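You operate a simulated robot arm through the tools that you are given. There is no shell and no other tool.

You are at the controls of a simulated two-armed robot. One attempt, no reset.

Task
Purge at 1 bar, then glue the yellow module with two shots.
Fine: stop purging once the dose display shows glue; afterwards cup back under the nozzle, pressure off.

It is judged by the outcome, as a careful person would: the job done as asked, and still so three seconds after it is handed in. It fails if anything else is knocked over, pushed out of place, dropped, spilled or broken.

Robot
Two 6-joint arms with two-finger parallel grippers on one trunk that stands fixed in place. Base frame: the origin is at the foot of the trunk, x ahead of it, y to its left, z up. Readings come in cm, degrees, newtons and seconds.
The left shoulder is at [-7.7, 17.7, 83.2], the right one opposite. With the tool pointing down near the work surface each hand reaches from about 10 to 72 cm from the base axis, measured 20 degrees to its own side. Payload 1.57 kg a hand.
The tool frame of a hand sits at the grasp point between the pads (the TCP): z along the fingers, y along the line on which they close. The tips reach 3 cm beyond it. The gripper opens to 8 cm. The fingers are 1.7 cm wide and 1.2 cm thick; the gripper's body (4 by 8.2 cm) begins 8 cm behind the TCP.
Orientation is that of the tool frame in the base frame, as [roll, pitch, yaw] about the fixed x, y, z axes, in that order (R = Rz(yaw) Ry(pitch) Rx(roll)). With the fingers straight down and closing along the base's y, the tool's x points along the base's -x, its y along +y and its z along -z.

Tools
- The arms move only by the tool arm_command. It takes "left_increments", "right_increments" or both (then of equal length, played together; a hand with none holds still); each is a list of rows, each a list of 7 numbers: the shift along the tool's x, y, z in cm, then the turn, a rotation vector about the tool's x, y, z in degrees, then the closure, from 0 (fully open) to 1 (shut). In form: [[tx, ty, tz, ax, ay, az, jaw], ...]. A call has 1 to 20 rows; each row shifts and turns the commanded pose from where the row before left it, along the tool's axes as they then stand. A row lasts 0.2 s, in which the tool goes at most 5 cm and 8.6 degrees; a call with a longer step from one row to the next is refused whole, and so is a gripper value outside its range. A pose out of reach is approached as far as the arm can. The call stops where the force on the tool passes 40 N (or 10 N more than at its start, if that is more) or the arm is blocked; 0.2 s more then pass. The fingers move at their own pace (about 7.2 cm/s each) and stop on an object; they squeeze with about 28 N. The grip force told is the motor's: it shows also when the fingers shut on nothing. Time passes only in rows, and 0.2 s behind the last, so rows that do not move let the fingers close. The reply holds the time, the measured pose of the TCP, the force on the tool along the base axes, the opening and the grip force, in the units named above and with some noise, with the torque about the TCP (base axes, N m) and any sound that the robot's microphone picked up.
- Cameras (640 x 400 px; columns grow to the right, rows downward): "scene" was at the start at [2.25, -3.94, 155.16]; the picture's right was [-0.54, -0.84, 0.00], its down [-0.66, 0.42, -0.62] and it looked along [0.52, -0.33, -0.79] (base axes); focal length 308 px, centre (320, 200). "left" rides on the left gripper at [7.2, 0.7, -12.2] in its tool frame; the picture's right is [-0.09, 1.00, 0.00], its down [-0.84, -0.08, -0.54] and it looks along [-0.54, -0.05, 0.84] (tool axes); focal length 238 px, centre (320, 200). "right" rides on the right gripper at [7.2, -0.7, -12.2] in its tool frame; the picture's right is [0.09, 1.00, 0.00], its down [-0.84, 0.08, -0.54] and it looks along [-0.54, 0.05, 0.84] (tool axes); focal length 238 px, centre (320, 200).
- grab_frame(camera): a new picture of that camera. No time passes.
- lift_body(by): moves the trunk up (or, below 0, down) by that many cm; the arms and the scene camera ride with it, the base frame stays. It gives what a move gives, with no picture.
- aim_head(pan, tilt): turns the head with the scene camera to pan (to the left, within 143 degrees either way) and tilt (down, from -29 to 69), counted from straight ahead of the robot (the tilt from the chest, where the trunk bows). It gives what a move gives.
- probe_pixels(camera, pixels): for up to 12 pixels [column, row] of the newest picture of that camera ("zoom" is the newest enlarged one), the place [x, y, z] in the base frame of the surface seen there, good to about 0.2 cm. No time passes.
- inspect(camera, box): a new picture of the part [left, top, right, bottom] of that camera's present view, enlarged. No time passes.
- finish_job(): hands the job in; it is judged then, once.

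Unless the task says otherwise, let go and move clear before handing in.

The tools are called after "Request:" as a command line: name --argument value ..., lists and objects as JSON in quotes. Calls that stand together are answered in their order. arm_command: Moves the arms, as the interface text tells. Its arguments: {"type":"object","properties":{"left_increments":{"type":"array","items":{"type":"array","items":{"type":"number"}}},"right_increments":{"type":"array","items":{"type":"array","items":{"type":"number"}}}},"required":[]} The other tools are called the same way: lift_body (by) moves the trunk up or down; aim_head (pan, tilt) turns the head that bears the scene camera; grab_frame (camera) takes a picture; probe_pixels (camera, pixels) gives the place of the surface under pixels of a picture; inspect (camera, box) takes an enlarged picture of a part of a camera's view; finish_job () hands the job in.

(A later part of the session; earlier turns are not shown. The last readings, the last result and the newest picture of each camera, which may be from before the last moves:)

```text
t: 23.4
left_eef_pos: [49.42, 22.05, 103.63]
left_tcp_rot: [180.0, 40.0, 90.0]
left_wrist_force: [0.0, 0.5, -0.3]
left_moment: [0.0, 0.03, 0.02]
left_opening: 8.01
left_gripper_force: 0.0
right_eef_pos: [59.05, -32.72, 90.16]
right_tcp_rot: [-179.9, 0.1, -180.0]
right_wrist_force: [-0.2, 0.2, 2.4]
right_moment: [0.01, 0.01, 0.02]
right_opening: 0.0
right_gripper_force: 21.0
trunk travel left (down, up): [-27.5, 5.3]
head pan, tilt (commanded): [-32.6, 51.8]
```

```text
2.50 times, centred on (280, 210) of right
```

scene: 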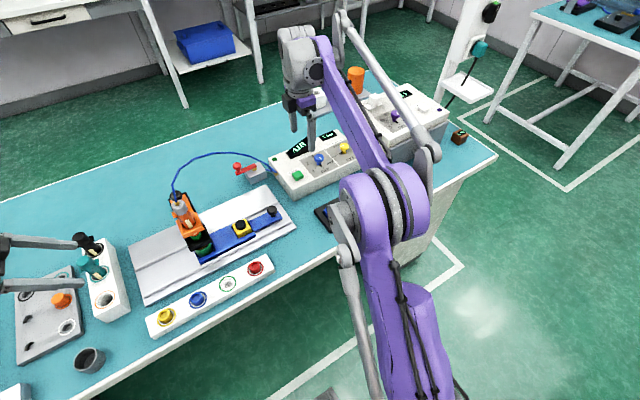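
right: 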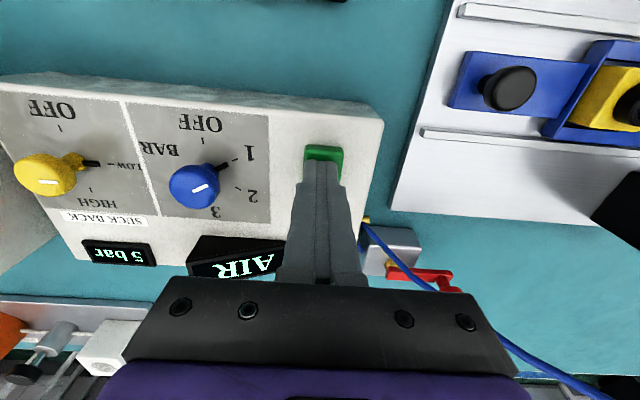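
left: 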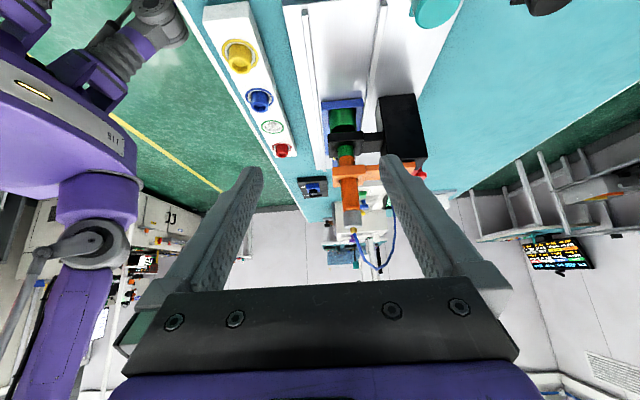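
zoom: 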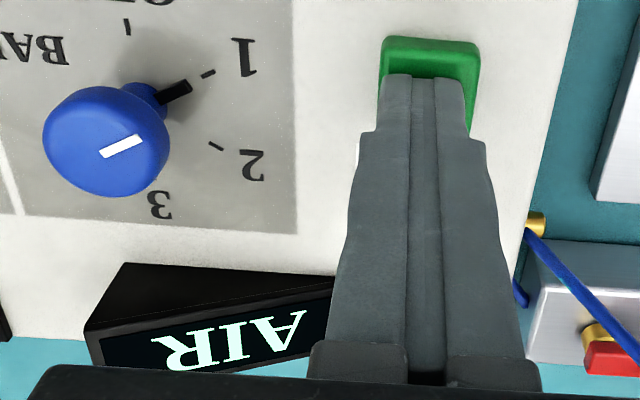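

Still AIR. I'll release and check the display and lamp.

Request:
arm_command --right_increments '[[0, 0, -0.9, 0, 0, 0, 1], [0, 0, 0, 0, 0, 0, 1]]'

Request:
inspect --camera "right" --box '[180, 130, 380, 290]'

Request:
inspect --camera "scene" --box '[155, 100, 355, 280]'

Request:
inspect --camera "left" --box '[300, 90, 420, 250]'

```text
t: 24.0
left_eef_pos: [49.53, 22.02, 103.67]
left_tcp_rot: [179.9, 40.0, 90.0]
left_wrist_force: [0.5, 0.6, 0.2]
left_moment: [0.01, -0.01, 0.02]
left_opening: 8.0
left_gripper_force: 0.1
right_eef_pos: [58.97, -32.84, 90.89]
right_tcp_rot: [180.0, 0.0, 180.0]
right_wrist_force: [0.7, -0.1, 0.3]
right_moment: [0.0, 0.06, 0.02]
right_opening: 0.01
right_gripper_force: 21.4
trunk travel left (down, up): [-27.5, 5.3]
head pan, tilt (commanded): [-32.6, 51.8]
```

```text
2.50 times, centred on (280, 210) of right
```

zoom: 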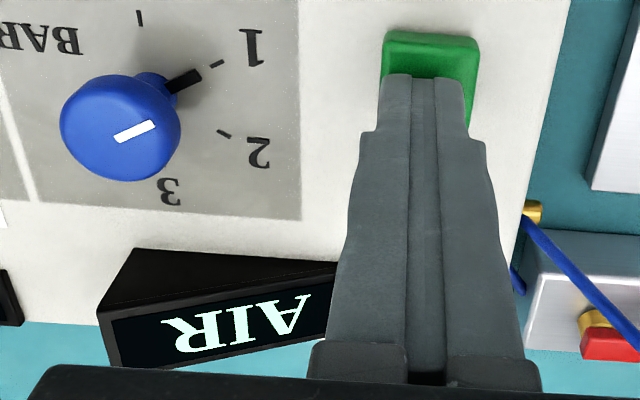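

```text
2.22 times, centred on (255, 190) of scene
```

zoom: 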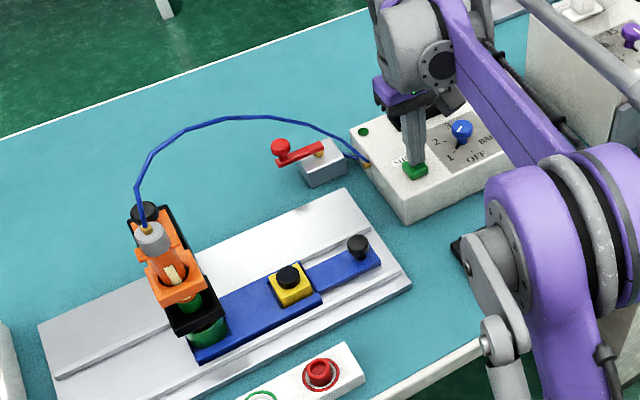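

```text
2.50 times, centred on (360, 170) of left
```

zoom: 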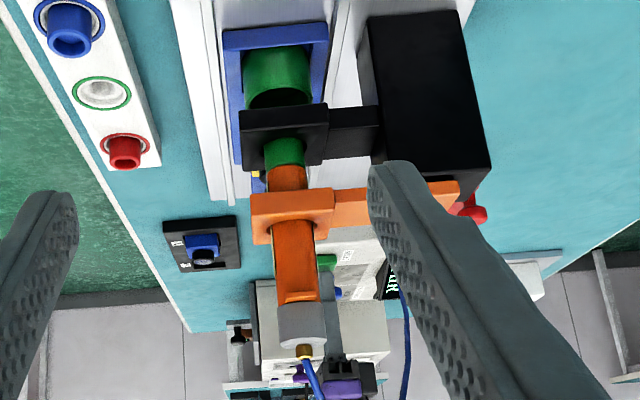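

Still AIR after one press. I'll press again and hold a bit longer, checking the display in steps.

Request:
arm_command --right_increments '[[0, 0, 0.5, 0, 0, 0, 1], [0, 0, 0.5, 0, 0, 0, 1]]'

Request:
inspect --camera "right" --box '[180, 130, 380, 290]'

```text
t: 24.6
left_eef_pos: [49.56, 21.9, 103.64]
left_tcp_rot: [180.0, 40.0, 90.0]
left_wrist_force: [-0.8, 0.0, -0.5]
left_moment: [0.0, 0.0, 0.01]
left_opening: 8.0
left_gripper_force: 0.1
right_eef_pos: [58.94, -32.64, 89.98]
right_tcp_rot: [-179.9, 0.2, 179.9]
right_wrist_force: [1.3, 0.0, 2.8]
right_moment: [0.02, -0.03, 0.02]
right_opening: 0.04
right_gripper_force: 21.4
trunk travel left (down, up): [-27.5, 5.3]
head pan, tilt (commanded): [-32.6, 51.8]
heard: click
```

```text
2.50 times, centred on (280, 210) of right
```

zoom: 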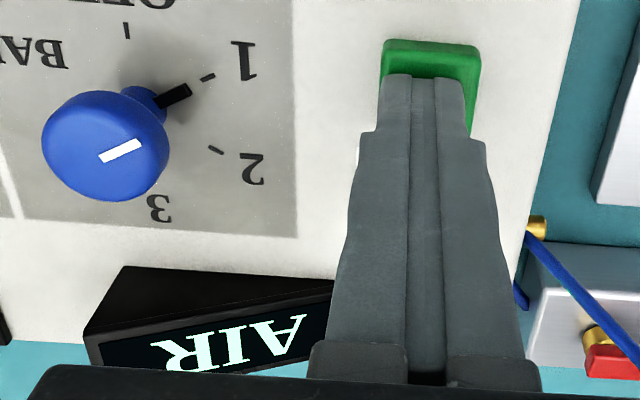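

Click again, still AIR. Holding the button while watching the display.

Request:
arm_command --right_increments '[[0, 0, 0, 0, 0, 0, 1], [0, 0, 0, 0, 0, 0, 1]]'

Request:
inspect --camera "right" --box '[180, 130, 380, 290]'

```text
t: 25.2
left_eef_pos: [49.36, 21.92, 103.58]
left_tcp_rot: [179.9, 40.0, 90.0]
left_wrist_force: [-0.6, 0.5, 0.1]
left_moment: [-0.01, -0.02, 0.02]
left_opening: 7.99
left_gripper_force: 0.1
right_eef_pos: [58.86, -32.57, 89.95]
right_tcp_rot: [180.0, -0.1, 180.0]
right_wrist_force: [1.3, -0.1, 2.5]
right_moment: [0.02, -0.02, -0.02]
right_opening: 0.0
right_gripper_force: 20.7
trunk travel left (down, up): [-27.5, 5.3]
head pan, tilt (commanded): [-32.6, 51.8]
```

```text
2.50 times, centred on (280, 210) of right
```

zoom: 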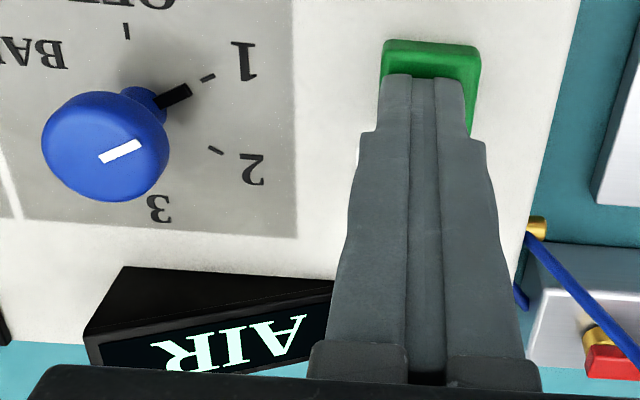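

Holding doesn't change it, so shots are per press. I'll release and press a third time, checking after each.

Request:
arm_command --right_increments '[[0, 0, -1.0, 0, 0, 0, 1], [0, 0, 0, 0, 0, 0, 1], [0, 0, 0, 0, 0, 0, 1]]'

Request:
inspect --camera "right" --box '[180, 130, 380, 290]'

Request:
inspect --camera "left" --box '[300, 80, 420, 170]'

```text
t: 26.0
left_eef_pos: [49.48, 21.92, 103.64]
left_tcp_rot: [179.9, 40.0, 90.0]
left_wrist_force: [-0.5, -0.7, -0.1]
left_moment: [-0.01, -0.01, 0.0]
left_opening: 8.02
left_gripper_force: 0.0
right_eef_pos: [58.93, -32.71, 90.91]
right_tcp_rot: [179.9, -0.1, -180.0]
right_wrist_force: [-0.7, -0.1, -0.4]
right_moment: [0.04, -0.01, 0.01]
right_opening: 0.0
right_gripper_force: 21.3
trunk travel left (down, up): [-27.5, 5.3]
head pan, tilt (commanded): [-32.6, 51.8]
```

```text
2.50 times, centred on (280, 210) of right
```

zoom: 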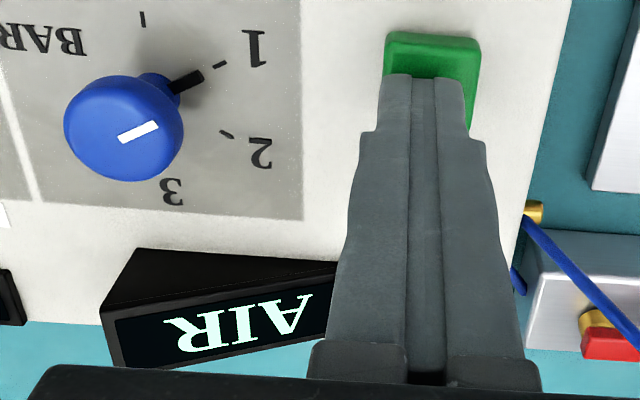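

```text
4.44 times, centred on (360, 125) of left
```

zoom: 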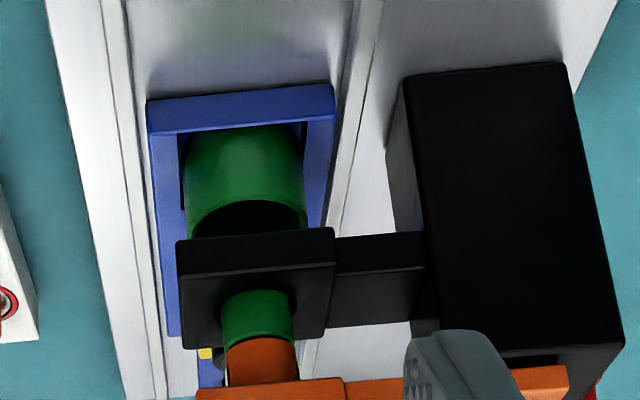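

Two presses so far, still AIR. Third press now.

Request:
arm_command --right_increments '[[0, 0, 0.5, 0, 0, 0, 1], [0, 0, 0.5, 0, 0, 0, 1], [0, 0, -1.0, 0, 0, 0, 1], [0, 0, 0, 0, 0, 0, 1]]'

Request:
inspect --camera "right" --box '[180, 130, 380, 290]'

```text
t: 27.0
left_eef_pos: [49.52, 21.95, 103.62]
left_tcp_rot: [-180.0, 40.1, 90.0]
left_wrist_force: [0.4, -0.4, 0.3]
left_moment: [0.0, -0.01, 0.0]
left_opening: 8.01
left_gripper_force: 0.1
right_eef_pos: [58.98, -32.66, 91.0]
right_tcp_rot: [179.9, -0.1, -180.0]
right_wrist_force: [-0.6, -0.3, 0.0]
right_moment: [-0.02, -0.02, 0.03]
right_opening: 0.01
right_gripper_force: 20.6
trunk travel left (down, up): [-27.5, 5.3]
head pan, tilt (commanded): [-32.6, 51.8]
heard: click
```

```text
2.50 times, centred on (280, 210) of right
```

zoom: 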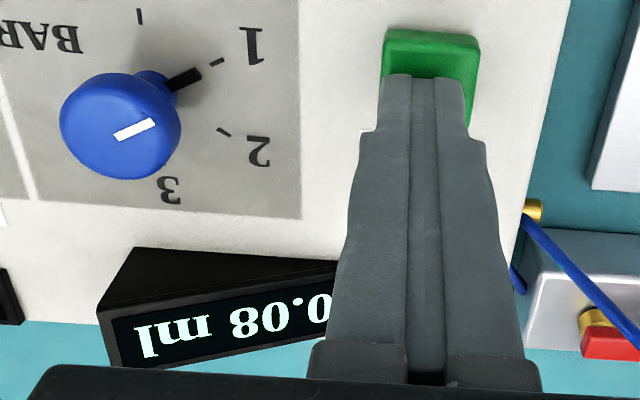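

The dose display now reads "0.08 ml" – glue has arrived, so purging stops here. Next is moving the carriage; I'll lift off the button and check the hose path and handle geometry.

Request:
arm_command --right_increments '[[1, 0, -3.5, 0, 0, 0, 1], [4, 0, -2.0, 0, 0, 0, 0.8]]'

Request:
grab_frame --camera "scene"

Request:
inspect --camera "scene" --box '[160, 120, 320, 230]'

```text
t: 27.6
left_eef_pos: [49.33, 21.97, 103.65]
left_tcp_rot: [179.9, 40.0, 89.9]
left_wrist_force: [-0.6, -0.5, 0.1]
left_moment: [-0.02, -0.02, 0.03]
left_opening: 8.0
left_gripper_force: 0.1
right_eef_pos: [53.89, -32.66, 96.53]
right_tcp_rot: [-179.9, 0.1, -179.8]
right_wrist_force: [0.9, 0.3, -0.1]
right_moment: [-0.02, -0.01, 0.01]
right_opening: 1.56
right_gripper_force: 0.0
trunk travel left (down, up): [-27.5, 5.3]
head pan, tilt (commanded): [-32.6, 51.8]
```

```text
taken
```

scene: 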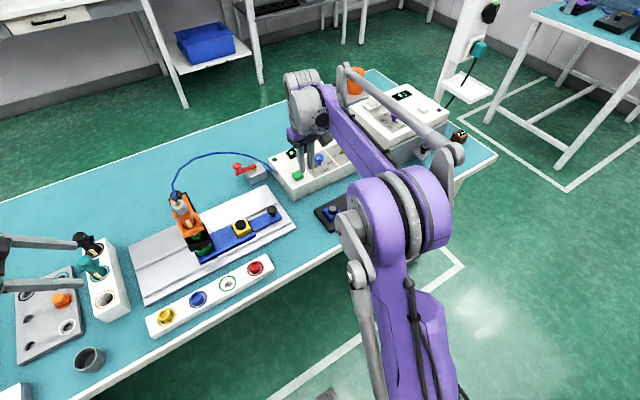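

```text
3.64 times, centred on (240, 175) of scene
```

zoom: 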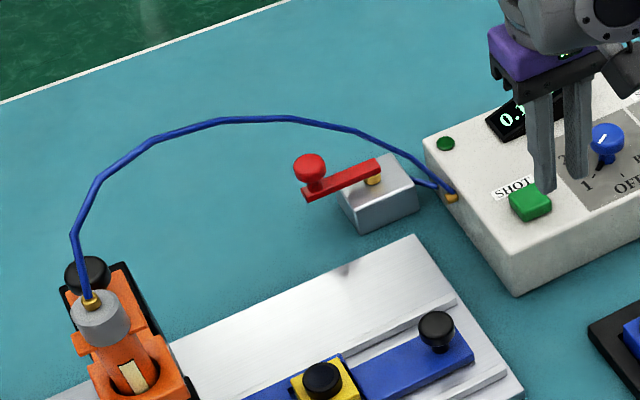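

Request:
probe_pixels --camera "zoom" --pixels '[[84, 270], [75, 238], [97, 182], [155, 139], [220, 119], [295, 117], [355, 130], [415, 165], [440, 188], [436, 322], [322, 378], [436, 345]]'

```text
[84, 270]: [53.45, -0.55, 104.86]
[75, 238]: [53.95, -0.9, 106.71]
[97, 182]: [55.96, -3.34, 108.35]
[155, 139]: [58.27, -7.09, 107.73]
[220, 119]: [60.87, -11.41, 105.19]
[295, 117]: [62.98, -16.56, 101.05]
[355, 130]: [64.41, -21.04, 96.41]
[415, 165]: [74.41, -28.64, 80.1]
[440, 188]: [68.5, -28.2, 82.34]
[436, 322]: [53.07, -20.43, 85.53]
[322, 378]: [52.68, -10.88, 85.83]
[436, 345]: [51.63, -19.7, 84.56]
```

The hose passes at x≥58 for y≤−7, so a hand tilted back toward the robot clears it. I'll tilt the right hand 30° and go above the carriage handle (≈52.9, −20.4, top 85.6) with a 4 cm opening.

Request:
arm_command --right_increments '[[0, 0, 0, 0, -7.5, 0, 0.5], [0, 0, 0, 0, -7.5, 0, 0.5], [0, 0, 0, 0, -7.5, 0, 0.5], [0, 0, 0, 0, -7.5, 0, 0.5], [1.12, 3.06, 0.94, 0, 0, 0, 0.5], [1.12, 3.06, 0.94, 0, 0, 0, 0.5], [1.12, 3.06, 0.94, 0, 0, 0, 0.5], [1.12, 3.06, 0.94, 0, 0, 0, 0.5]]'

Request:
grab_frame --camera "right"

Request:
inspect --camera "scene" --box '[160, 120, 360, 260]'

```text
t: 29.4
left_eef_pos: [49.45, 21.97, 103.66]
left_tcp_rot: [-180.0, 40.0, 90.0]
left_wrist_force: [-0.5, 1.0, -0.6]
left_moment: [0.02, -0.04, 0.0]
left_opening: 8.0
left_gripper_force: 0.0
right_eef_pos: [52.11, -20.5, 90.94]
right_tcp_rot: [180.0, 30.0, 180.0]
right_wrist_force: [0.2, 0.2, -0.5]
right_moment: [0.01, -0.01, 0.0]
right_opening: 4.01
right_gripper_force: 0.0
trunk travel left (down, up): [-27.5, 5.3]
head pan, tilt (commanded): [-32.6, 51.8]
```

```text
taken
```

right: 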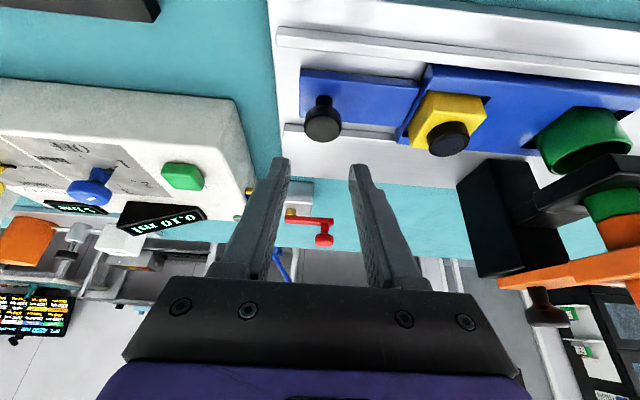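

```text
2.86 times, centred on (260, 190) of scene
```

zoom: 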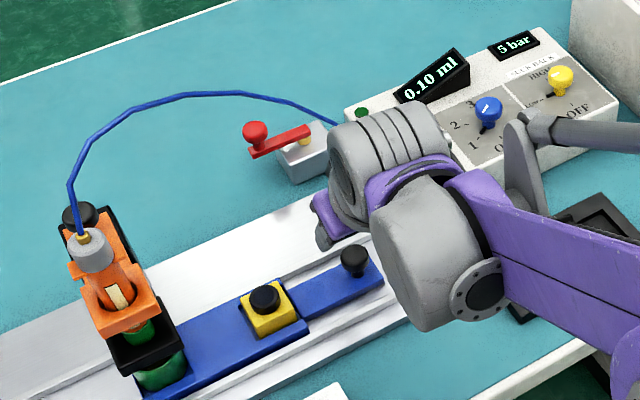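

The display now reads 0.10 ml (it rose from 0.08 since the press ended), so I'll check whether it is still changing. The handle at (322,118) is centred between the fingers; descending to it.

Request:
arm_command --right_increments '[[0.76, 0, 1.32, 0, 0, 0, 0.5], [0.76, 0, 1.32, 0, 0, 0, 0.5], [0.76, 0.05, 1.32, 0, 0, 0, 0.5], [0, 0, 0, 0, 0, 0, 0.5]]'

Request:
grab_frame --camera "right"

Request:
inspect --camera "scene" --box '[160, 120, 360, 260]'

```text
t: 30.4
left_eef_pos: [49.42, 22.05, 103.67]
left_tcp_rot: [-180.0, 40.0, 89.9]
left_wrist_force: [-0.4, 0.6, 0.1]
left_moment: [0.02, 0.01, -0.01]
left_opening: 8.0
left_gripper_force: 0.0
right_eef_pos: [51.85, -20.34, 86.36]
right_tcp_rot: [-180.0, 30.0, -180.0]
right_wrist_force: [0.2, -0.2, -0.5]
right_moment: [0.01, 0.05, -0.02]
right_opening: 4.01
right_gripper_force: 0.0
trunk travel left (down, up): [-27.5, 5.3]
head pan, tilt (commanded): [-32.6, 51.8]
```

```text
taken
```

right: 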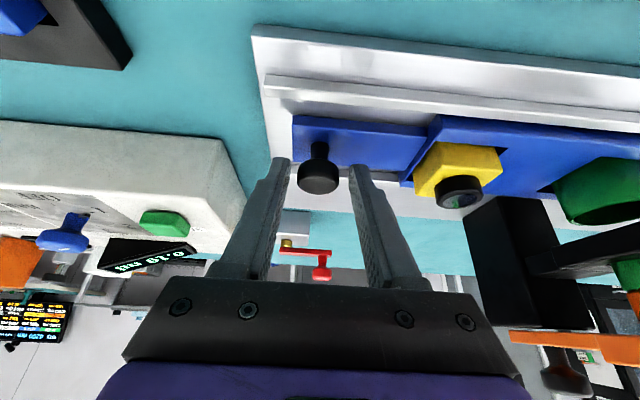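

```text
2.86 times, centred on (260, 190) of scene
```

zoom: 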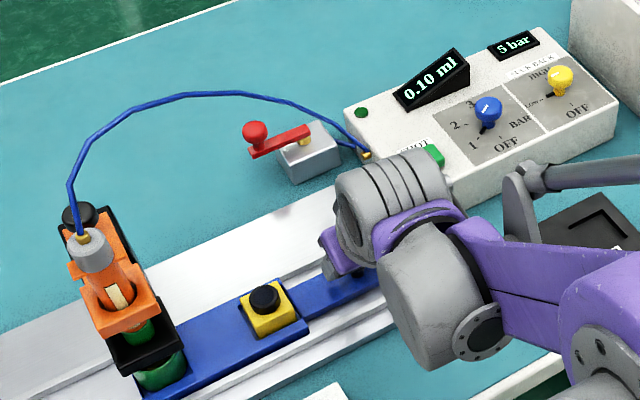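

Display stable at 0.10 ml – the shot is finished. Closing on the carriage handle.

Request:
arm_command --right_increments '[[0, 0, 0, 0, 0, 0, 0.7], [0, 0, 0, 0, 0, 0, 0.9], [0, 0, 0, 0, 0, 0, 0.9], [0, 0, 0, 0, 0, 0, 0.9]]'

Request:
inspect --camera "right" --box '[220, 90, 640, 310]'

```text
t: 31.4
left_eef_pos: [49.5, 21.9, 103.68]
left_tcp_rot: [179.9, 39.9, 90.1]
left_wrist_force: [0.2, -0.8, -0.1]
left_moment: [-0.01, -0.02, -0.02]
left_opening: 8.02
left_gripper_force: 0.3
right_eef_pos: [51.86, -20.36, 86.5]
right_tcp_rot: [180.0, 30.1, 180.0]
right_wrist_force: [-1.2, -2.1, -2.3]
right_moment: [-0.06, -0.01, -0.01]
right_opening: 2.72
right_gripper_force: 37.6
trunk travel left (down, up): [-27.5, 5.3]
head pan, tilt (commanded): [-32.6, 51.8]
```

```text
1.52 times, centred on (430, 200) of right
```

zoom: 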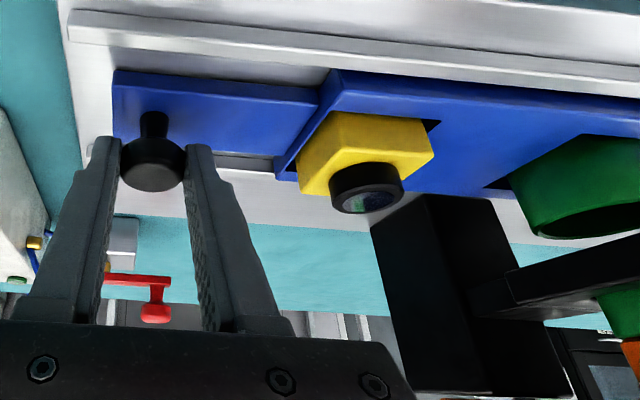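

Handle held at 2.72 cm opening. Now I'll slide the carriage slowly toward +y, first 5 cm, and check forces.

Request:
arm_command --right_increments '[[0, 1.0, 0, 0, 0, 0, 0.9], [0, 1.0, 0, 0, 0, 0, 0.9], [0, 1.0, 0, 0, 0, 0, 0.9], [0, 1.0, 0, 0, 0, 0, 0.9], [0, 1.0, 0, 0, 0, 0, 0.9]]'

Request:
grab_frame --camera "scene"

Request:
inspect --camera "scene" --box '[140, 150, 300, 280]'

Request:
grab_frame --camera "right"

```text
t: 32.6
left_eef_pos: [49.33, 21.93, 103.58]
left_tcp_rot: [-179.9, 40.0, 90.1]
left_wrist_force: [0.0, 0.2, -0.5]
left_moment: [-0.02, 0.02, -0.03]
left_opening: 8.02
left_gripper_force: 0.0
right_eef_pos: [51.9, -15.31, 86.4]
right_tcp_rot: [-180.0, 29.9, 180.0]
right_wrist_force: [-6.0, -0.5, -5.8]
right_moment: [-0.09, -0.15, 0.06]
right_opening: 2.69
right_gripper_force: 37.7
trunk travel left (down, up): [-27.5, 5.3]
head pan, tilt (commanded): [-32.6, 51.8]
```

```text
taken
```

scene: 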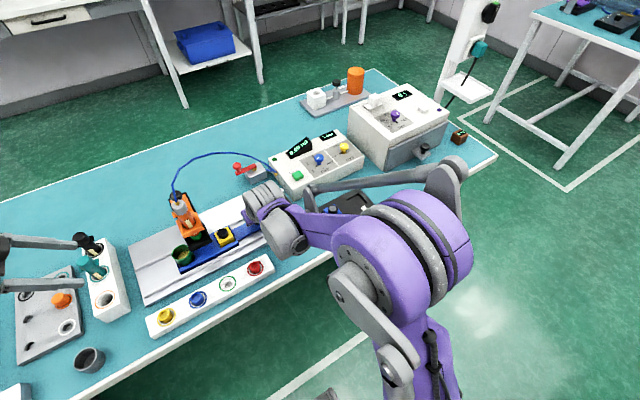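

```text
3.08 times, centred on (220, 215) of scene
```

zoom: 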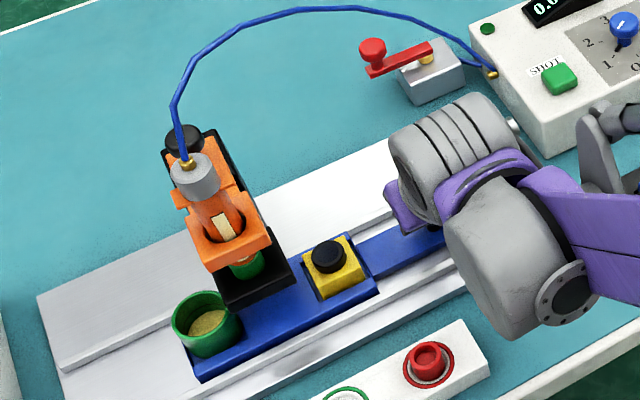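

```text
taken
```

right: 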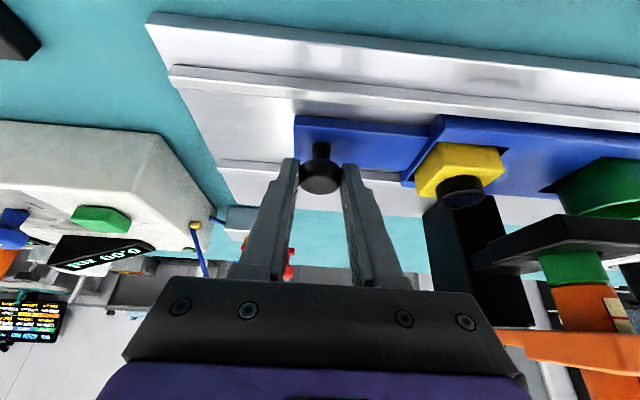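

The carriage slides freely and the cup (with glue in it) has come out from under the plate. The display looks different, so I'll read it and check for any drips.

Request:
inspect --camera "scene" --box '[260, 120, 370, 200]'

Request:
inspect --camera "scene" --box '[175, 195, 255, 265]'

Request:
probe_pixels --camera "zoom" --pixels '[[60, 410], [62, 300], [325, 295], [398, 300], [425, 290]]'

```text
5.00 times, centred on (315, 160) of scene
```

zoom: 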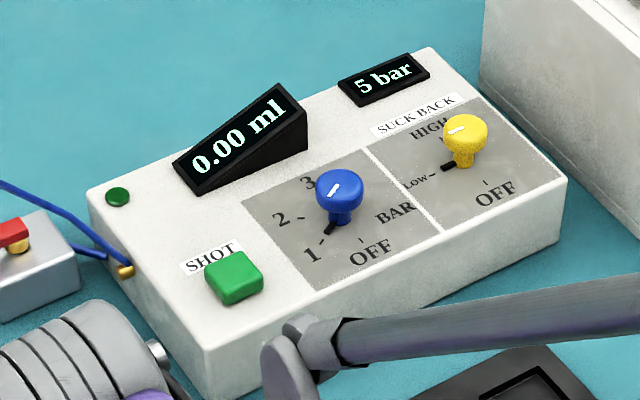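

```text
5.71 times, centred on (215, 230) of scene
```

zoom: 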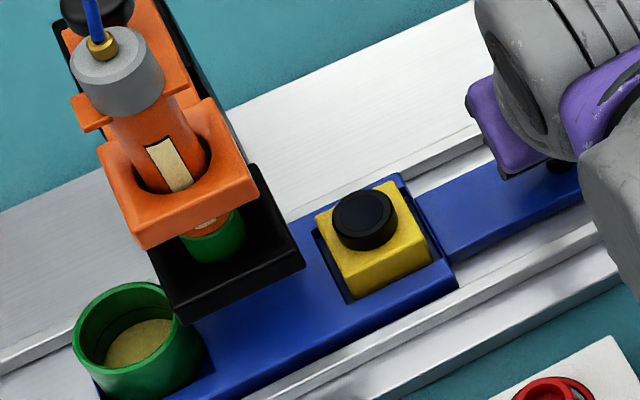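

```text
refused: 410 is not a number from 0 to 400
```

The display reset to 0.00 ml with no drips visible. Now I'll measure the module and cup centres to find the exact travel.

Request:
probe_pixels --camera "zoom" --pixels '[[365, 219], [334, 222], [395, 213], [77, 330], [200, 345], [137, 345], [140, 288], [347, 303], [430, 257], [318, 210], [400, 185], [250, 190]]'

Request:
probe_pixels --camera "right" --pixels '[[441, 195], [480, 195], [461, 178], [461, 205], [418, 170], [502, 160], [460, 150], [600, 190]]'

Request:
grab_frame --camera "left"

```text
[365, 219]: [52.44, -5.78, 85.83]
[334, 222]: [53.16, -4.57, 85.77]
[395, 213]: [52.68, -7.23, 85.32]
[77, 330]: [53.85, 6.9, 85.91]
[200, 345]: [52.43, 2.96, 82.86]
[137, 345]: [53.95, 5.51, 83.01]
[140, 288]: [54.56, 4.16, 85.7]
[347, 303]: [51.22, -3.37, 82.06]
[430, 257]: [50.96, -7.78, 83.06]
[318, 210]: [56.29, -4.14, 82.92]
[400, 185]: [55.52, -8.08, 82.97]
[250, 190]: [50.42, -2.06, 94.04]
```

```text
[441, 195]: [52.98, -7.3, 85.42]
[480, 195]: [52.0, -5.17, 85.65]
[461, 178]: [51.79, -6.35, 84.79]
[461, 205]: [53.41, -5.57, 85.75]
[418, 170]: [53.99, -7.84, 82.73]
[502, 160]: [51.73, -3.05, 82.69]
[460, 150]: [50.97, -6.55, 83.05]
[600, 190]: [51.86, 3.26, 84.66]
```

```text
taken
```

left: 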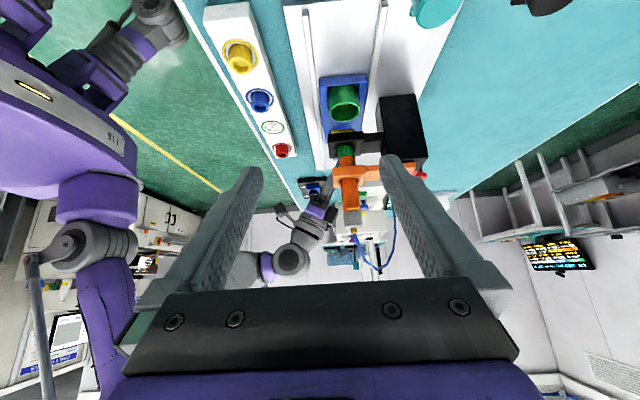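

Lens centre is now at y≈−5.8 and the nozzle axis at y≈0.1, so about 5.9 cm more travel. I'll move 5 cm more slowly, then fine-adjust visually.

Request:
arm_command --right_increments '[[0, 1.0, 0, 0, 0, 0, 0.9], [0, 1.0, 0, 0, 0, 0, 0.9], [0, 1.0, 0, 0, 0, 0, 0.9], [0, 1.0, 0, 0, 0, 0, 0.9], [0, 1.0, 0, 0, 0, 0, 0.9], [0, 0.4, 0, 0, 0, 0, 0.9]]'

Request:
inspect --camera "scene" --box '[155, 185, 255, 275]'

Request:
grab_frame --camera "right"

Request:
inspect --camera "left" --box '[300, 60, 420, 180]'

```text
t: 34.0
left_eef_pos: [49.39, 22.06, 103.51]
left_tcp_rot: [180.0, 40.0, 90.0]
left_wrist_force: [-0.3, 0.2, -0.9]
left_moment: [0.04, -0.01, 0.02]
left_opening: 8.0
left_gripper_force: 0.0
right_eef_pos: [51.96, -9.94, 86.37]
right_tcp_rot: [180.0, 30.2, -179.9]
right_wrist_force: [2.0, 1.7, 3.7]
right_moment: [0.0, -0.86, -0.03]
right_opening: 2.74
right_gripper_force: 37.7
trunk travel left (down, up): [-27.5, 5.3]
head pan, tilt (commanded): [-32.6, 51.8]
```

```text
4.44 times, centred on (205, 230) of scene
```

zoom: 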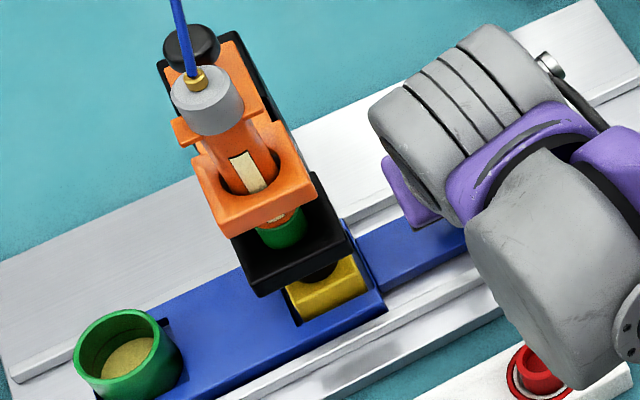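

```text
taken
```

right: 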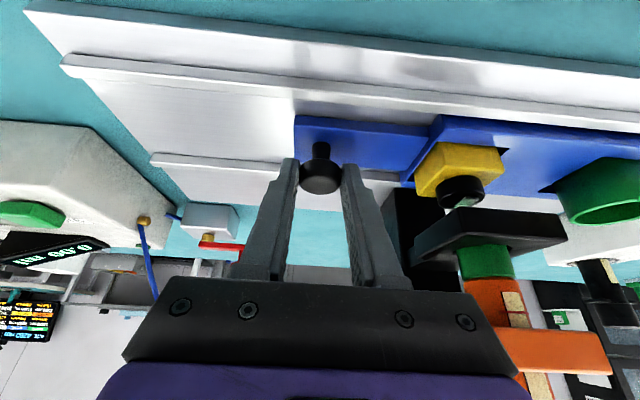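

```text
3.33 times, centred on (360, 120) of left
```

zoom: 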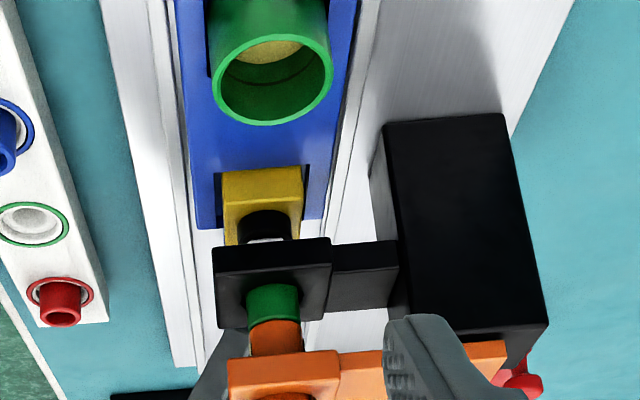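

The lens is now almost under the plate; the moment reading of −0.86 N m is unusual, so I'll pause one step to re-read before the last few millimetres.

Request:
arm_command --right_increments '[[0, 0, 0, 0, 0, 0, 0.9]]'

Request:
inspect --camera "right" --box '[390, 120, 640, 300]'

Request:
inspect --camera "left" --box '[320, 90, 400, 200]'

Request:
grab_frame --camera "scene"

```text
t: 34.4
left_eef_pos: [49.47, 22.03, 103.56]
left_tcp_rot: [180.0, 40.0, 90.1]
left_wrist_force: [-0.4, -0.4, 0.6]
left_moment: [-0.01, 0.02, -0.01]
left_opening: 8.01
left_gripper_force: 0.2
right_eef_pos: [51.97, -9.94, 86.36]
right_tcp_rot: [-180.0, 30.1, -179.8]
right_wrist_force: [3.1, 2.3, 5.9]
right_moment: [0.04, -0.34, 0.09]
right_opening: 2.7
right_gripper_force: 37.9
trunk travel left (down, up): [-27.5, 5.3]
head pan, tilt (commanded): [-32.6, 51.8]
```

```text
2.22 times, centred on (515, 210) of right
```

zoom: 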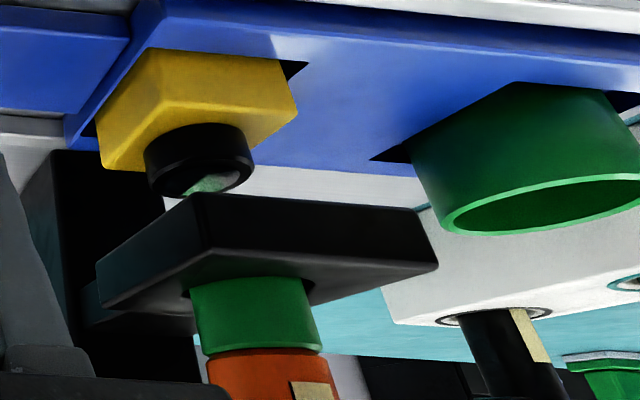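

```text
3.64 times, centred on (360, 145) of left
```

zoom: 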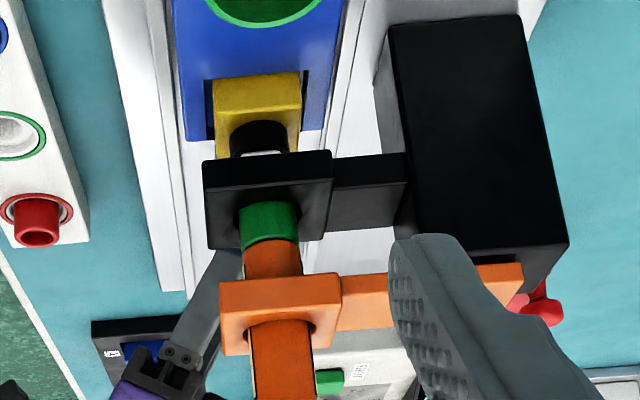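

```text
taken
```

scene: 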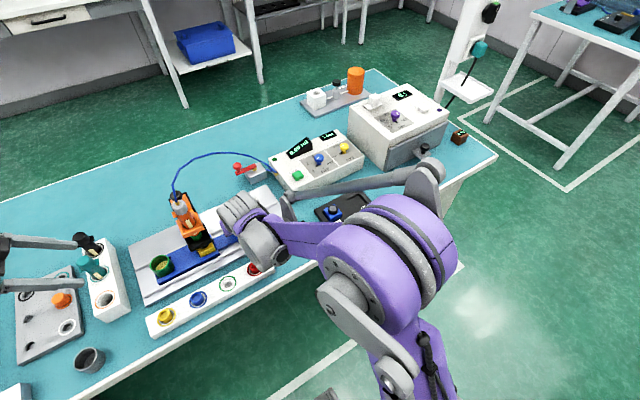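

Moment settled to −0.34 and forces are small. I'll probe module and plate faces from both sides to find the remaining offset.

Request:
probe_pixels --camera "zoom" --pixels '[[225, 130], [293, 130], [258, 118], [262, 140], [235, 170], [300, 168], [268, 172], [267, 200], [270, 225], [258, 90], [262, 20], [280, 295]]'

Request:
probe_pixels --camera "right" --pixels '[[440, 190], [437, 185], [425, 195], [463, 200], [461, 187], [448, 225], [470, 225], [485, 255], [505, 232], [475, 262], [445, 152], [480, 163]]'

```text
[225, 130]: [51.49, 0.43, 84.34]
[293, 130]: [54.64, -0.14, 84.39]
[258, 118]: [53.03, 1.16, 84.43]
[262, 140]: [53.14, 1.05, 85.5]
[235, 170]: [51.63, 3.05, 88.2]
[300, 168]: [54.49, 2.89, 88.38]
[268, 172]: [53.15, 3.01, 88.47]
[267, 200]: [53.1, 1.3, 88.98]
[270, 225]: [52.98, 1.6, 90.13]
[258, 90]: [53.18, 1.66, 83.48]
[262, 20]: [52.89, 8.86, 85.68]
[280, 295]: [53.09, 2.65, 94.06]
```

```text
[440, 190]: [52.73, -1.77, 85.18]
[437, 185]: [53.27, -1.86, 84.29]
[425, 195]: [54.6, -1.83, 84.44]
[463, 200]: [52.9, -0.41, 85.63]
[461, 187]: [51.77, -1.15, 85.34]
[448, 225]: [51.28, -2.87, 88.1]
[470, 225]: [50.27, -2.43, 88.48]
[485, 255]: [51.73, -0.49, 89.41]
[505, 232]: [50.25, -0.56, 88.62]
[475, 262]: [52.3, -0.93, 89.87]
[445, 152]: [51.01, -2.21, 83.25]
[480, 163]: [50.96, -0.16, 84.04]
```

Plate centre y≈0.07, module centre y≈−0.33, so about 0.45 cm remains. Nudging.

Request:
arm_command --right_increments '[[0, 0.25, 0, 0, 0, 0, 0.9], [0, 0.2, 0, 0, 0, 0, 0.9], [0, 0, 0, 0, 0, 0, 0.9]]'

Request:
grab_frame --camera "right"

Request:
inspect --camera "right" --box '[390, 120, 640, 300]'

Request:
inspect --camera "left" --box '[320, 90, 400, 140]'

```text
t: 35.2
left_eef_pos: [49.53, 21.84, 103.72]
left_tcp_rot: [-179.9, 40.0, 90.0]
left_wrist_force: [0.3, 0.0, 0.2]
left_moment: [0.02, -0.02, -0.02]
left_opening: 8.0
left_gripper_force: 0.1
right_eef_pos: [51.96, -9.43, 86.37]
right_tcp_rot: [-180.0, 30.0, 180.0]
right_wrist_force: [0.5, 0.5, 7.2]
right_moment: [0.04, -0.35, -0.06]
right_opening: 2.68
right_gripper_force: 37.9
trunk travel left (down, up): [-27.5, 5.3]
head pan, tilt (commanded): [-32.6, 51.8]
```

```text
taken
```

right: 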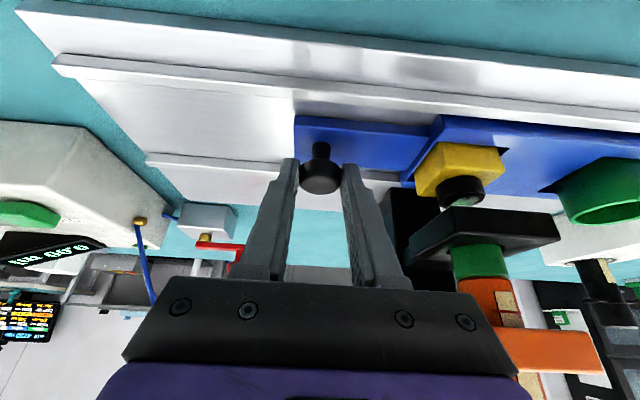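

```text
2.22 times, centred on (515, 210) of right
```

zoom: 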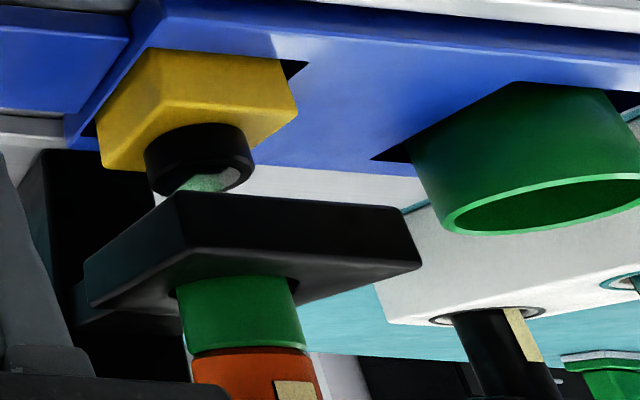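

```text
8.00 times, centred on (360, 115) of left
```

zoom: 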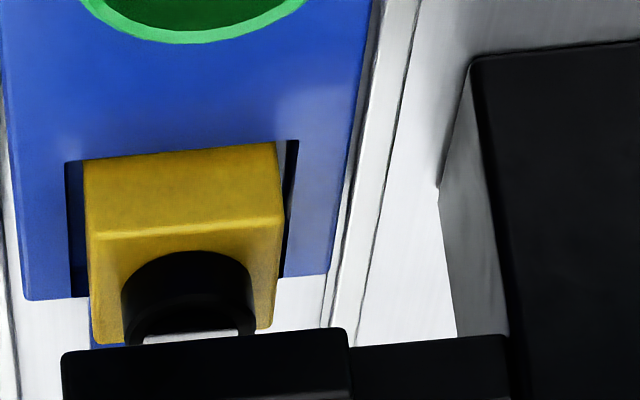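

Re-probing the module faces after the nudge.

Request:
probe_pixels --camera "zoom" --pixels '[[180, 190], [180, 215], [185, 240], [190, 270], [185, 300], [190, 320], [185, 155], [240, 370], [110, 200], [260, 190]]'

Request:
probe_pixels --camera "right" --pixels '[[440, 190], [438, 195], [442, 200], [450, 196], [463, 200], [418, 180], [425, 170], [435, 160], [447, 152], [450, 222], [440, 232], [425, 240]]'

```text
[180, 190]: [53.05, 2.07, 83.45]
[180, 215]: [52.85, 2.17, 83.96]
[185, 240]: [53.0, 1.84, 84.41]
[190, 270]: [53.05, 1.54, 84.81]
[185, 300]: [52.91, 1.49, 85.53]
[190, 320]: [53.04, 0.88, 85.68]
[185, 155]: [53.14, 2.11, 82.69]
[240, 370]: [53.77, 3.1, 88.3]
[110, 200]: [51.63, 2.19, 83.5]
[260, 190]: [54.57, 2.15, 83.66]
```

```text
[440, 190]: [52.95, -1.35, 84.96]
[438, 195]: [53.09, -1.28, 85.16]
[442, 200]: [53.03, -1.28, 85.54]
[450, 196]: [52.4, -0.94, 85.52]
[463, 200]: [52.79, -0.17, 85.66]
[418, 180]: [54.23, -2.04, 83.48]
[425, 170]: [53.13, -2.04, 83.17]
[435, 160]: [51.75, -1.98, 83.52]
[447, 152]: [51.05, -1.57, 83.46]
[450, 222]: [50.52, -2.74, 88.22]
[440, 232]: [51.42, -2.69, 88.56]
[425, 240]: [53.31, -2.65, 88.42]
```

Module centre y≈0.06–0.1 against plate ≈0.1: aligned. Releasing the handle and backing out along the finger axis.

Request:
arm_command --right_increments '[[0, 0, 0, 0, 0, 0, 0.5], [0, 0, 0, 0, 0, 0, 0.5], [0, 0, -1.5, 0, 0, 0, 0.5], [0, 0, -4, 0, 0, 0, 0.5]]'

Request:
inspect --camera "left" --box '[320, 90, 400, 140]'

Request:
probe_pixels --camera "zoom" --pixels '[[180, 190], [110, 200], [260, 190], [185, 300], [240, 370], [185, 155]]'

Request:
grab_frame --camera "right"

```text
t: 36.2
left_eef_pos: [49.34, 21.93, 103.67]
left_tcp_rot: [179.9, 39.9, 90.0]
left_wrist_force: [0.4, -0.4, -0.8]
left_moment: [-0.03, -0.02, 0.02]
left_opening: 8.0
left_gripper_force: 0.1
right_eef_pos: [49.06, -9.46, 91.19]
right_tcp_rot: [-180.0, 30.1, -179.8]
right_wrist_force: [-0.5, 0.4, 0.7]
right_moment: [-0.02, -0.02, 0.0]
right_opening: 4.03
right_gripper_force: 0.1
trunk travel left (down, up): [-27.5, 5.3]
head pan, tilt (commanded): [-32.6, 51.8]
```

```text
8.00 times, centred on (360, 115) of left
```

zoom: 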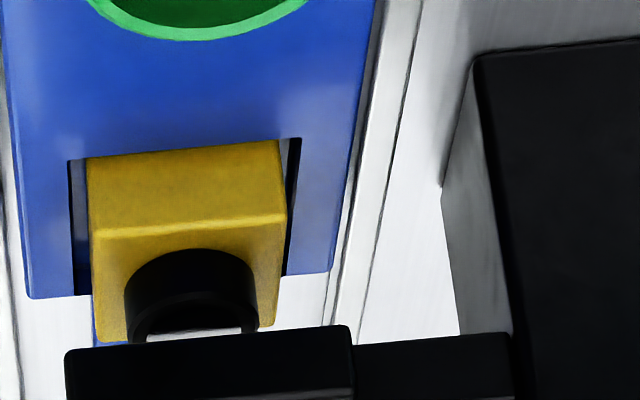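

```text
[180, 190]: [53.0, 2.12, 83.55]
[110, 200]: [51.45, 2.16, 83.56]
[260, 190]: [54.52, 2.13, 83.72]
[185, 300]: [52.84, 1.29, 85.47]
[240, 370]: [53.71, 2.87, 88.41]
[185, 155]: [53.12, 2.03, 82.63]
```

```text
taken
```

right: 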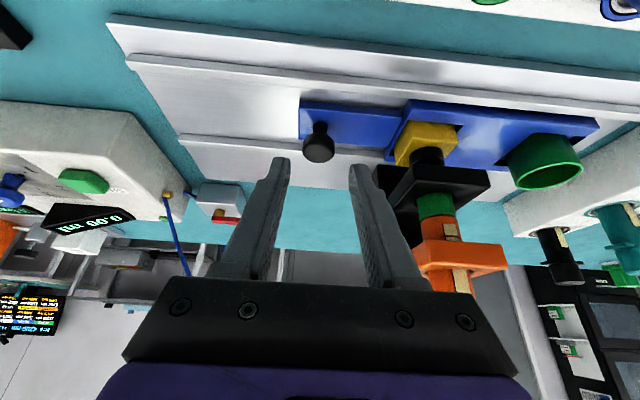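

The carriage stayed put (+y face still at 2.13). Now the right hand goes back toward the SHOT button, untilting on the way.

Request:
arm_command --right_increments '[[0, -4.65, 0, 0, 0, 0, 1], [0, -4.65, 0, 0, 0, 0, 1], [0, -4.65, 0, 0, 0, 0, 1], [0, -4.65, 0, 0, 0, 0, 1], [0, -4.65, 0, 0, 0, 0, 1], [0, 0, -1.5, 0, 7.5, 0, 1], [0, 0, -1, 0, 7.5, 0, 1], [0, 0, 0, 0, 7.5, 0, 1], [0, 0, 0, 0, 7.5, 0, 1]]'

```text
t: 38.2
left_eef_pos: [49.58, 21.89, 103.48]
left_tcp_rot: [180.0, 40.0, 90.1]
left_wrist_force: [0.8, -0.5, -0.1]
left_moment: [0.02, -0.01, -0.02]
left_opening: 8.01
left_gripper_force: 0.0
right_eef_pos: [48.11, -32.88, 93.16]
right_tcp_rot: [179.9, -0.1, 179.9]
right_wrist_force: [0.2, -0.4, -0.3]
right_moment: [0.02, 0.02, -0.02]
right_opening: 0.0
right_gripper_force: 21.3
trunk travel left (down, up): [-27.5, 5.3]
head pan, tilt (commanded): [-32.6, 51.8]
```

Now forward over the button and down to just above it.

Request:
arm_command --right_increments '[[-3.63, 0.08, 0, 0, 0, 0, 1], [-3.63, 0.08, 0, 0, 0, 0, 1], [-3.63, 0.08, 0, 0, 0, 0, 1], [0, 0, 2.1, 0, 0, 0, 1], [0, 0, 0, 0, 0, 0, 1]]'

Request:
inspect --camera "right" --box '[180, 130, 380, 290]'

Request:
inspect --camera "left" --box '[320, 90, 400, 140]'

Request:
inspect --camera "scene" --box '[130, 110, 330, 290]'

```text
t: 39.4
left_eef_pos: [49.4, 21.88, 103.53]
left_tcp_rot: [-179.9, 39.9, 90.0]
left_wrist_force: [-0.2, 0.0, 0.2]
left_moment: [-0.02, -0.03, 0.01]
left_opening: 7.99
left_gripper_force: 0.1
right_eef_pos: [59.12, -32.47, 91.05]
right_tcp_rot: [180.0, 0.0, -179.9]
right_wrist_force: [-0.4, -0.5, 0.6]
right_moment: [0.03, -0.02, 0.03]
right_opening: 0.0
right_gripper_force: 21.2
trunk travel left (down, up): [-27.5, 5.3]
head pan, tilt (commanded): [-32.6, 51.8]
```

```text
2.50 times, centred on (280, 210) of right
```

zoom: 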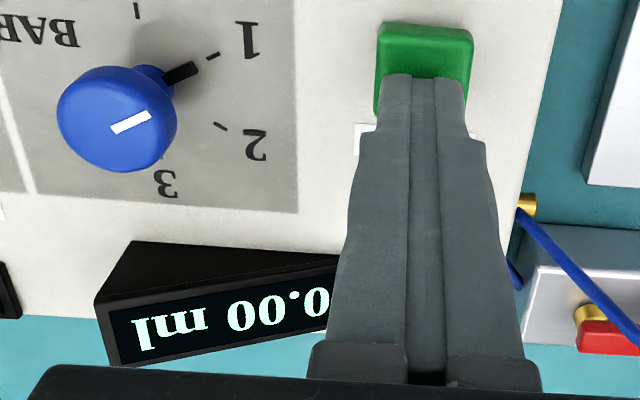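

```text
8.00 times, centred on (360, 115) of left
```

zoom: 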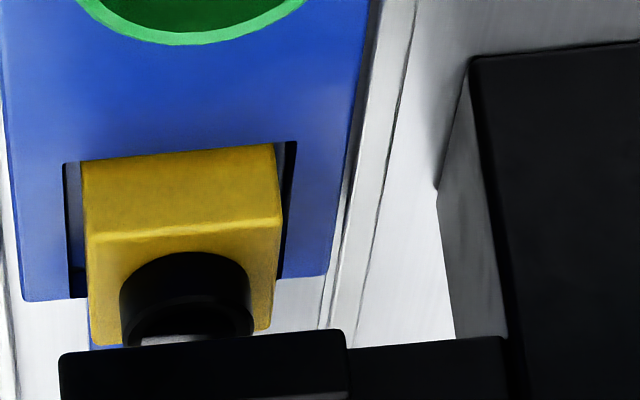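

```text
2.22 times, centred on (230, 200) of scene
```

zoom: 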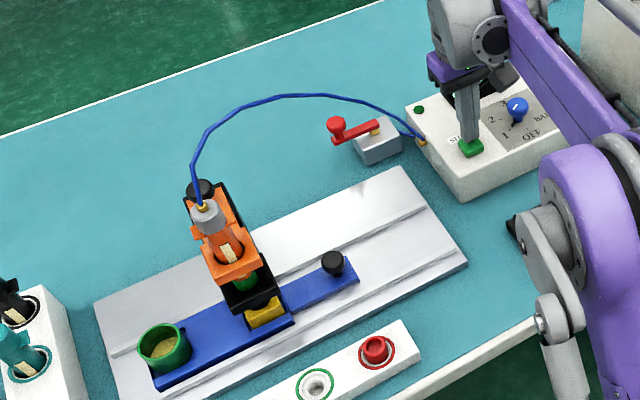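

The display is at 0.00 ml, the pressure at 1, and the module under the nozzle. First shot on the module: press and release.

Request:
arm_command --right_increments '[[0.1, -0.15, 0.5, 0, 0, 0, 1], [0, 0, 0.5, 0, 0, 0, 1], [0, 0, -1.0, 0, 0, 0, 1], [0, 0, 0, 0, 0, 0, 1]]'

Request:
inspect --camera "right" --box '[180, 130, 380, 290]'

Request:
inspect --camera "left" --box '[320, 90, 400, 140]'

```text
t: 40.4
left_eef_pos: [49.6, 21.88, 103.62]
left_tcp_rot: [179.9, 40.1, 90.1]
left_wrist_force: [0.7, 0.4, 0.5]
left_moment: [-0.01, 0.0, -0.01]
left_opening: 8.0
left_gripper_force: 0.0
right_eef_pos: [58.93, -32.74, 91.15]
right_tcp_rot: [-180.0, 0.1, 179.9]
right_wrist_force: [0.4, 0.2, 0.7]
right_moment: [-0.01, 0.02, -0.01]
right_opening: 0.01
right_gripper_force: 21.3
trunk travel left (down, up): [-27.5, 5.3]
head pan, tilt (commanded): [-32.6, 51.8]
```

```text
2.50 times, centred on (280, 210) of right
```

zoom: 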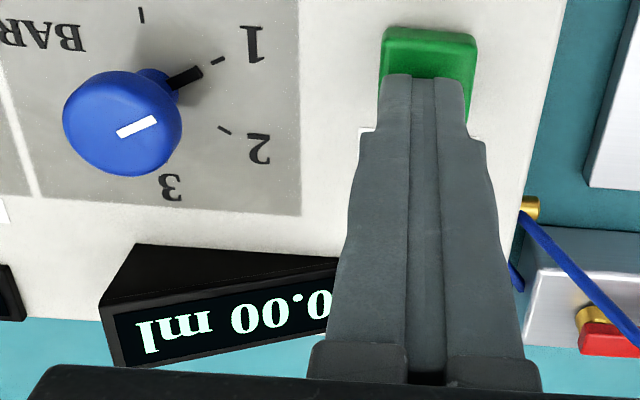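

```text
8.00 times, centred on (360, 115) of left
```

zoom: 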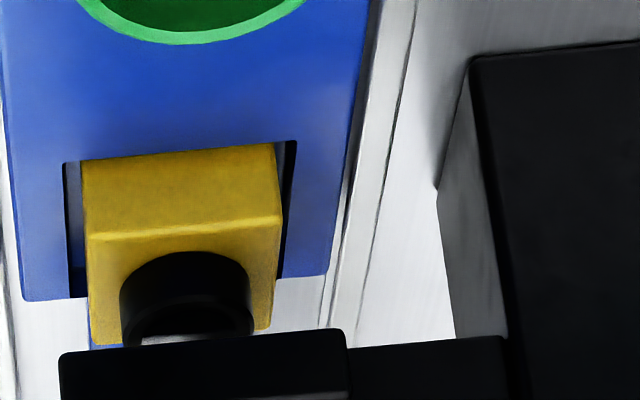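

No click was heard this time and the display stayed 0.00 – the press was too shallow to register. I'll press slightly deeper and hold a step.

Request:
arm_command --right_increments '[[0, 0, 0.6, 0, 0, 0, 1], [0, 0, 0.6, 0, 0, 0, 1]]'

Request:
inspect --camera "right" --box '[180, 130, 380, 290]'

```text
t: 41.0
left_eef_pos: [49.51, 21.89, 103.44]
left_tcp_rot: [180.0, 40.1, 90.0]
left_wrist_force: [0.2, 0.1, -0.6]
left_moment: [0.02, -0.03, 0.03]
left_opening: 7.99
left_gripper_force: 0.0
right_eef_pos: [58.92, -32.74, 90.06]
right_tcp_rot: [180.0, 0.0, 180.0]
right_wrist_force: [1.1, -0.8, 1.3]
right_moment: [-0.05, -0.05, -0.01]
right_opening: 0.0
right_gripper_force: 21.7
trunk travel left (down, up): [-27.5, 5.3]
head pan, tilt (commanded): [-32.6, 51.8]
heard: click
```

```text
2.50 times, centred on (280, 210) of right
```

zoom: 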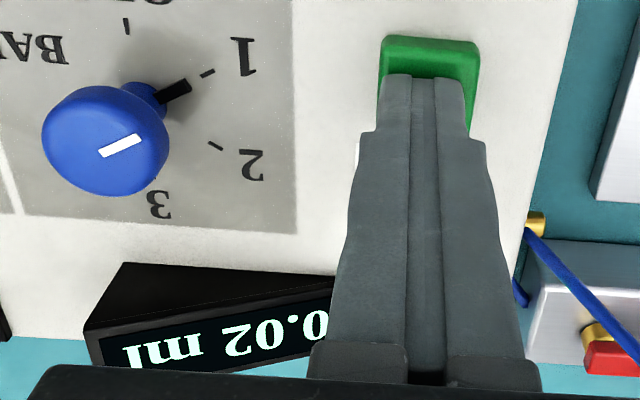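

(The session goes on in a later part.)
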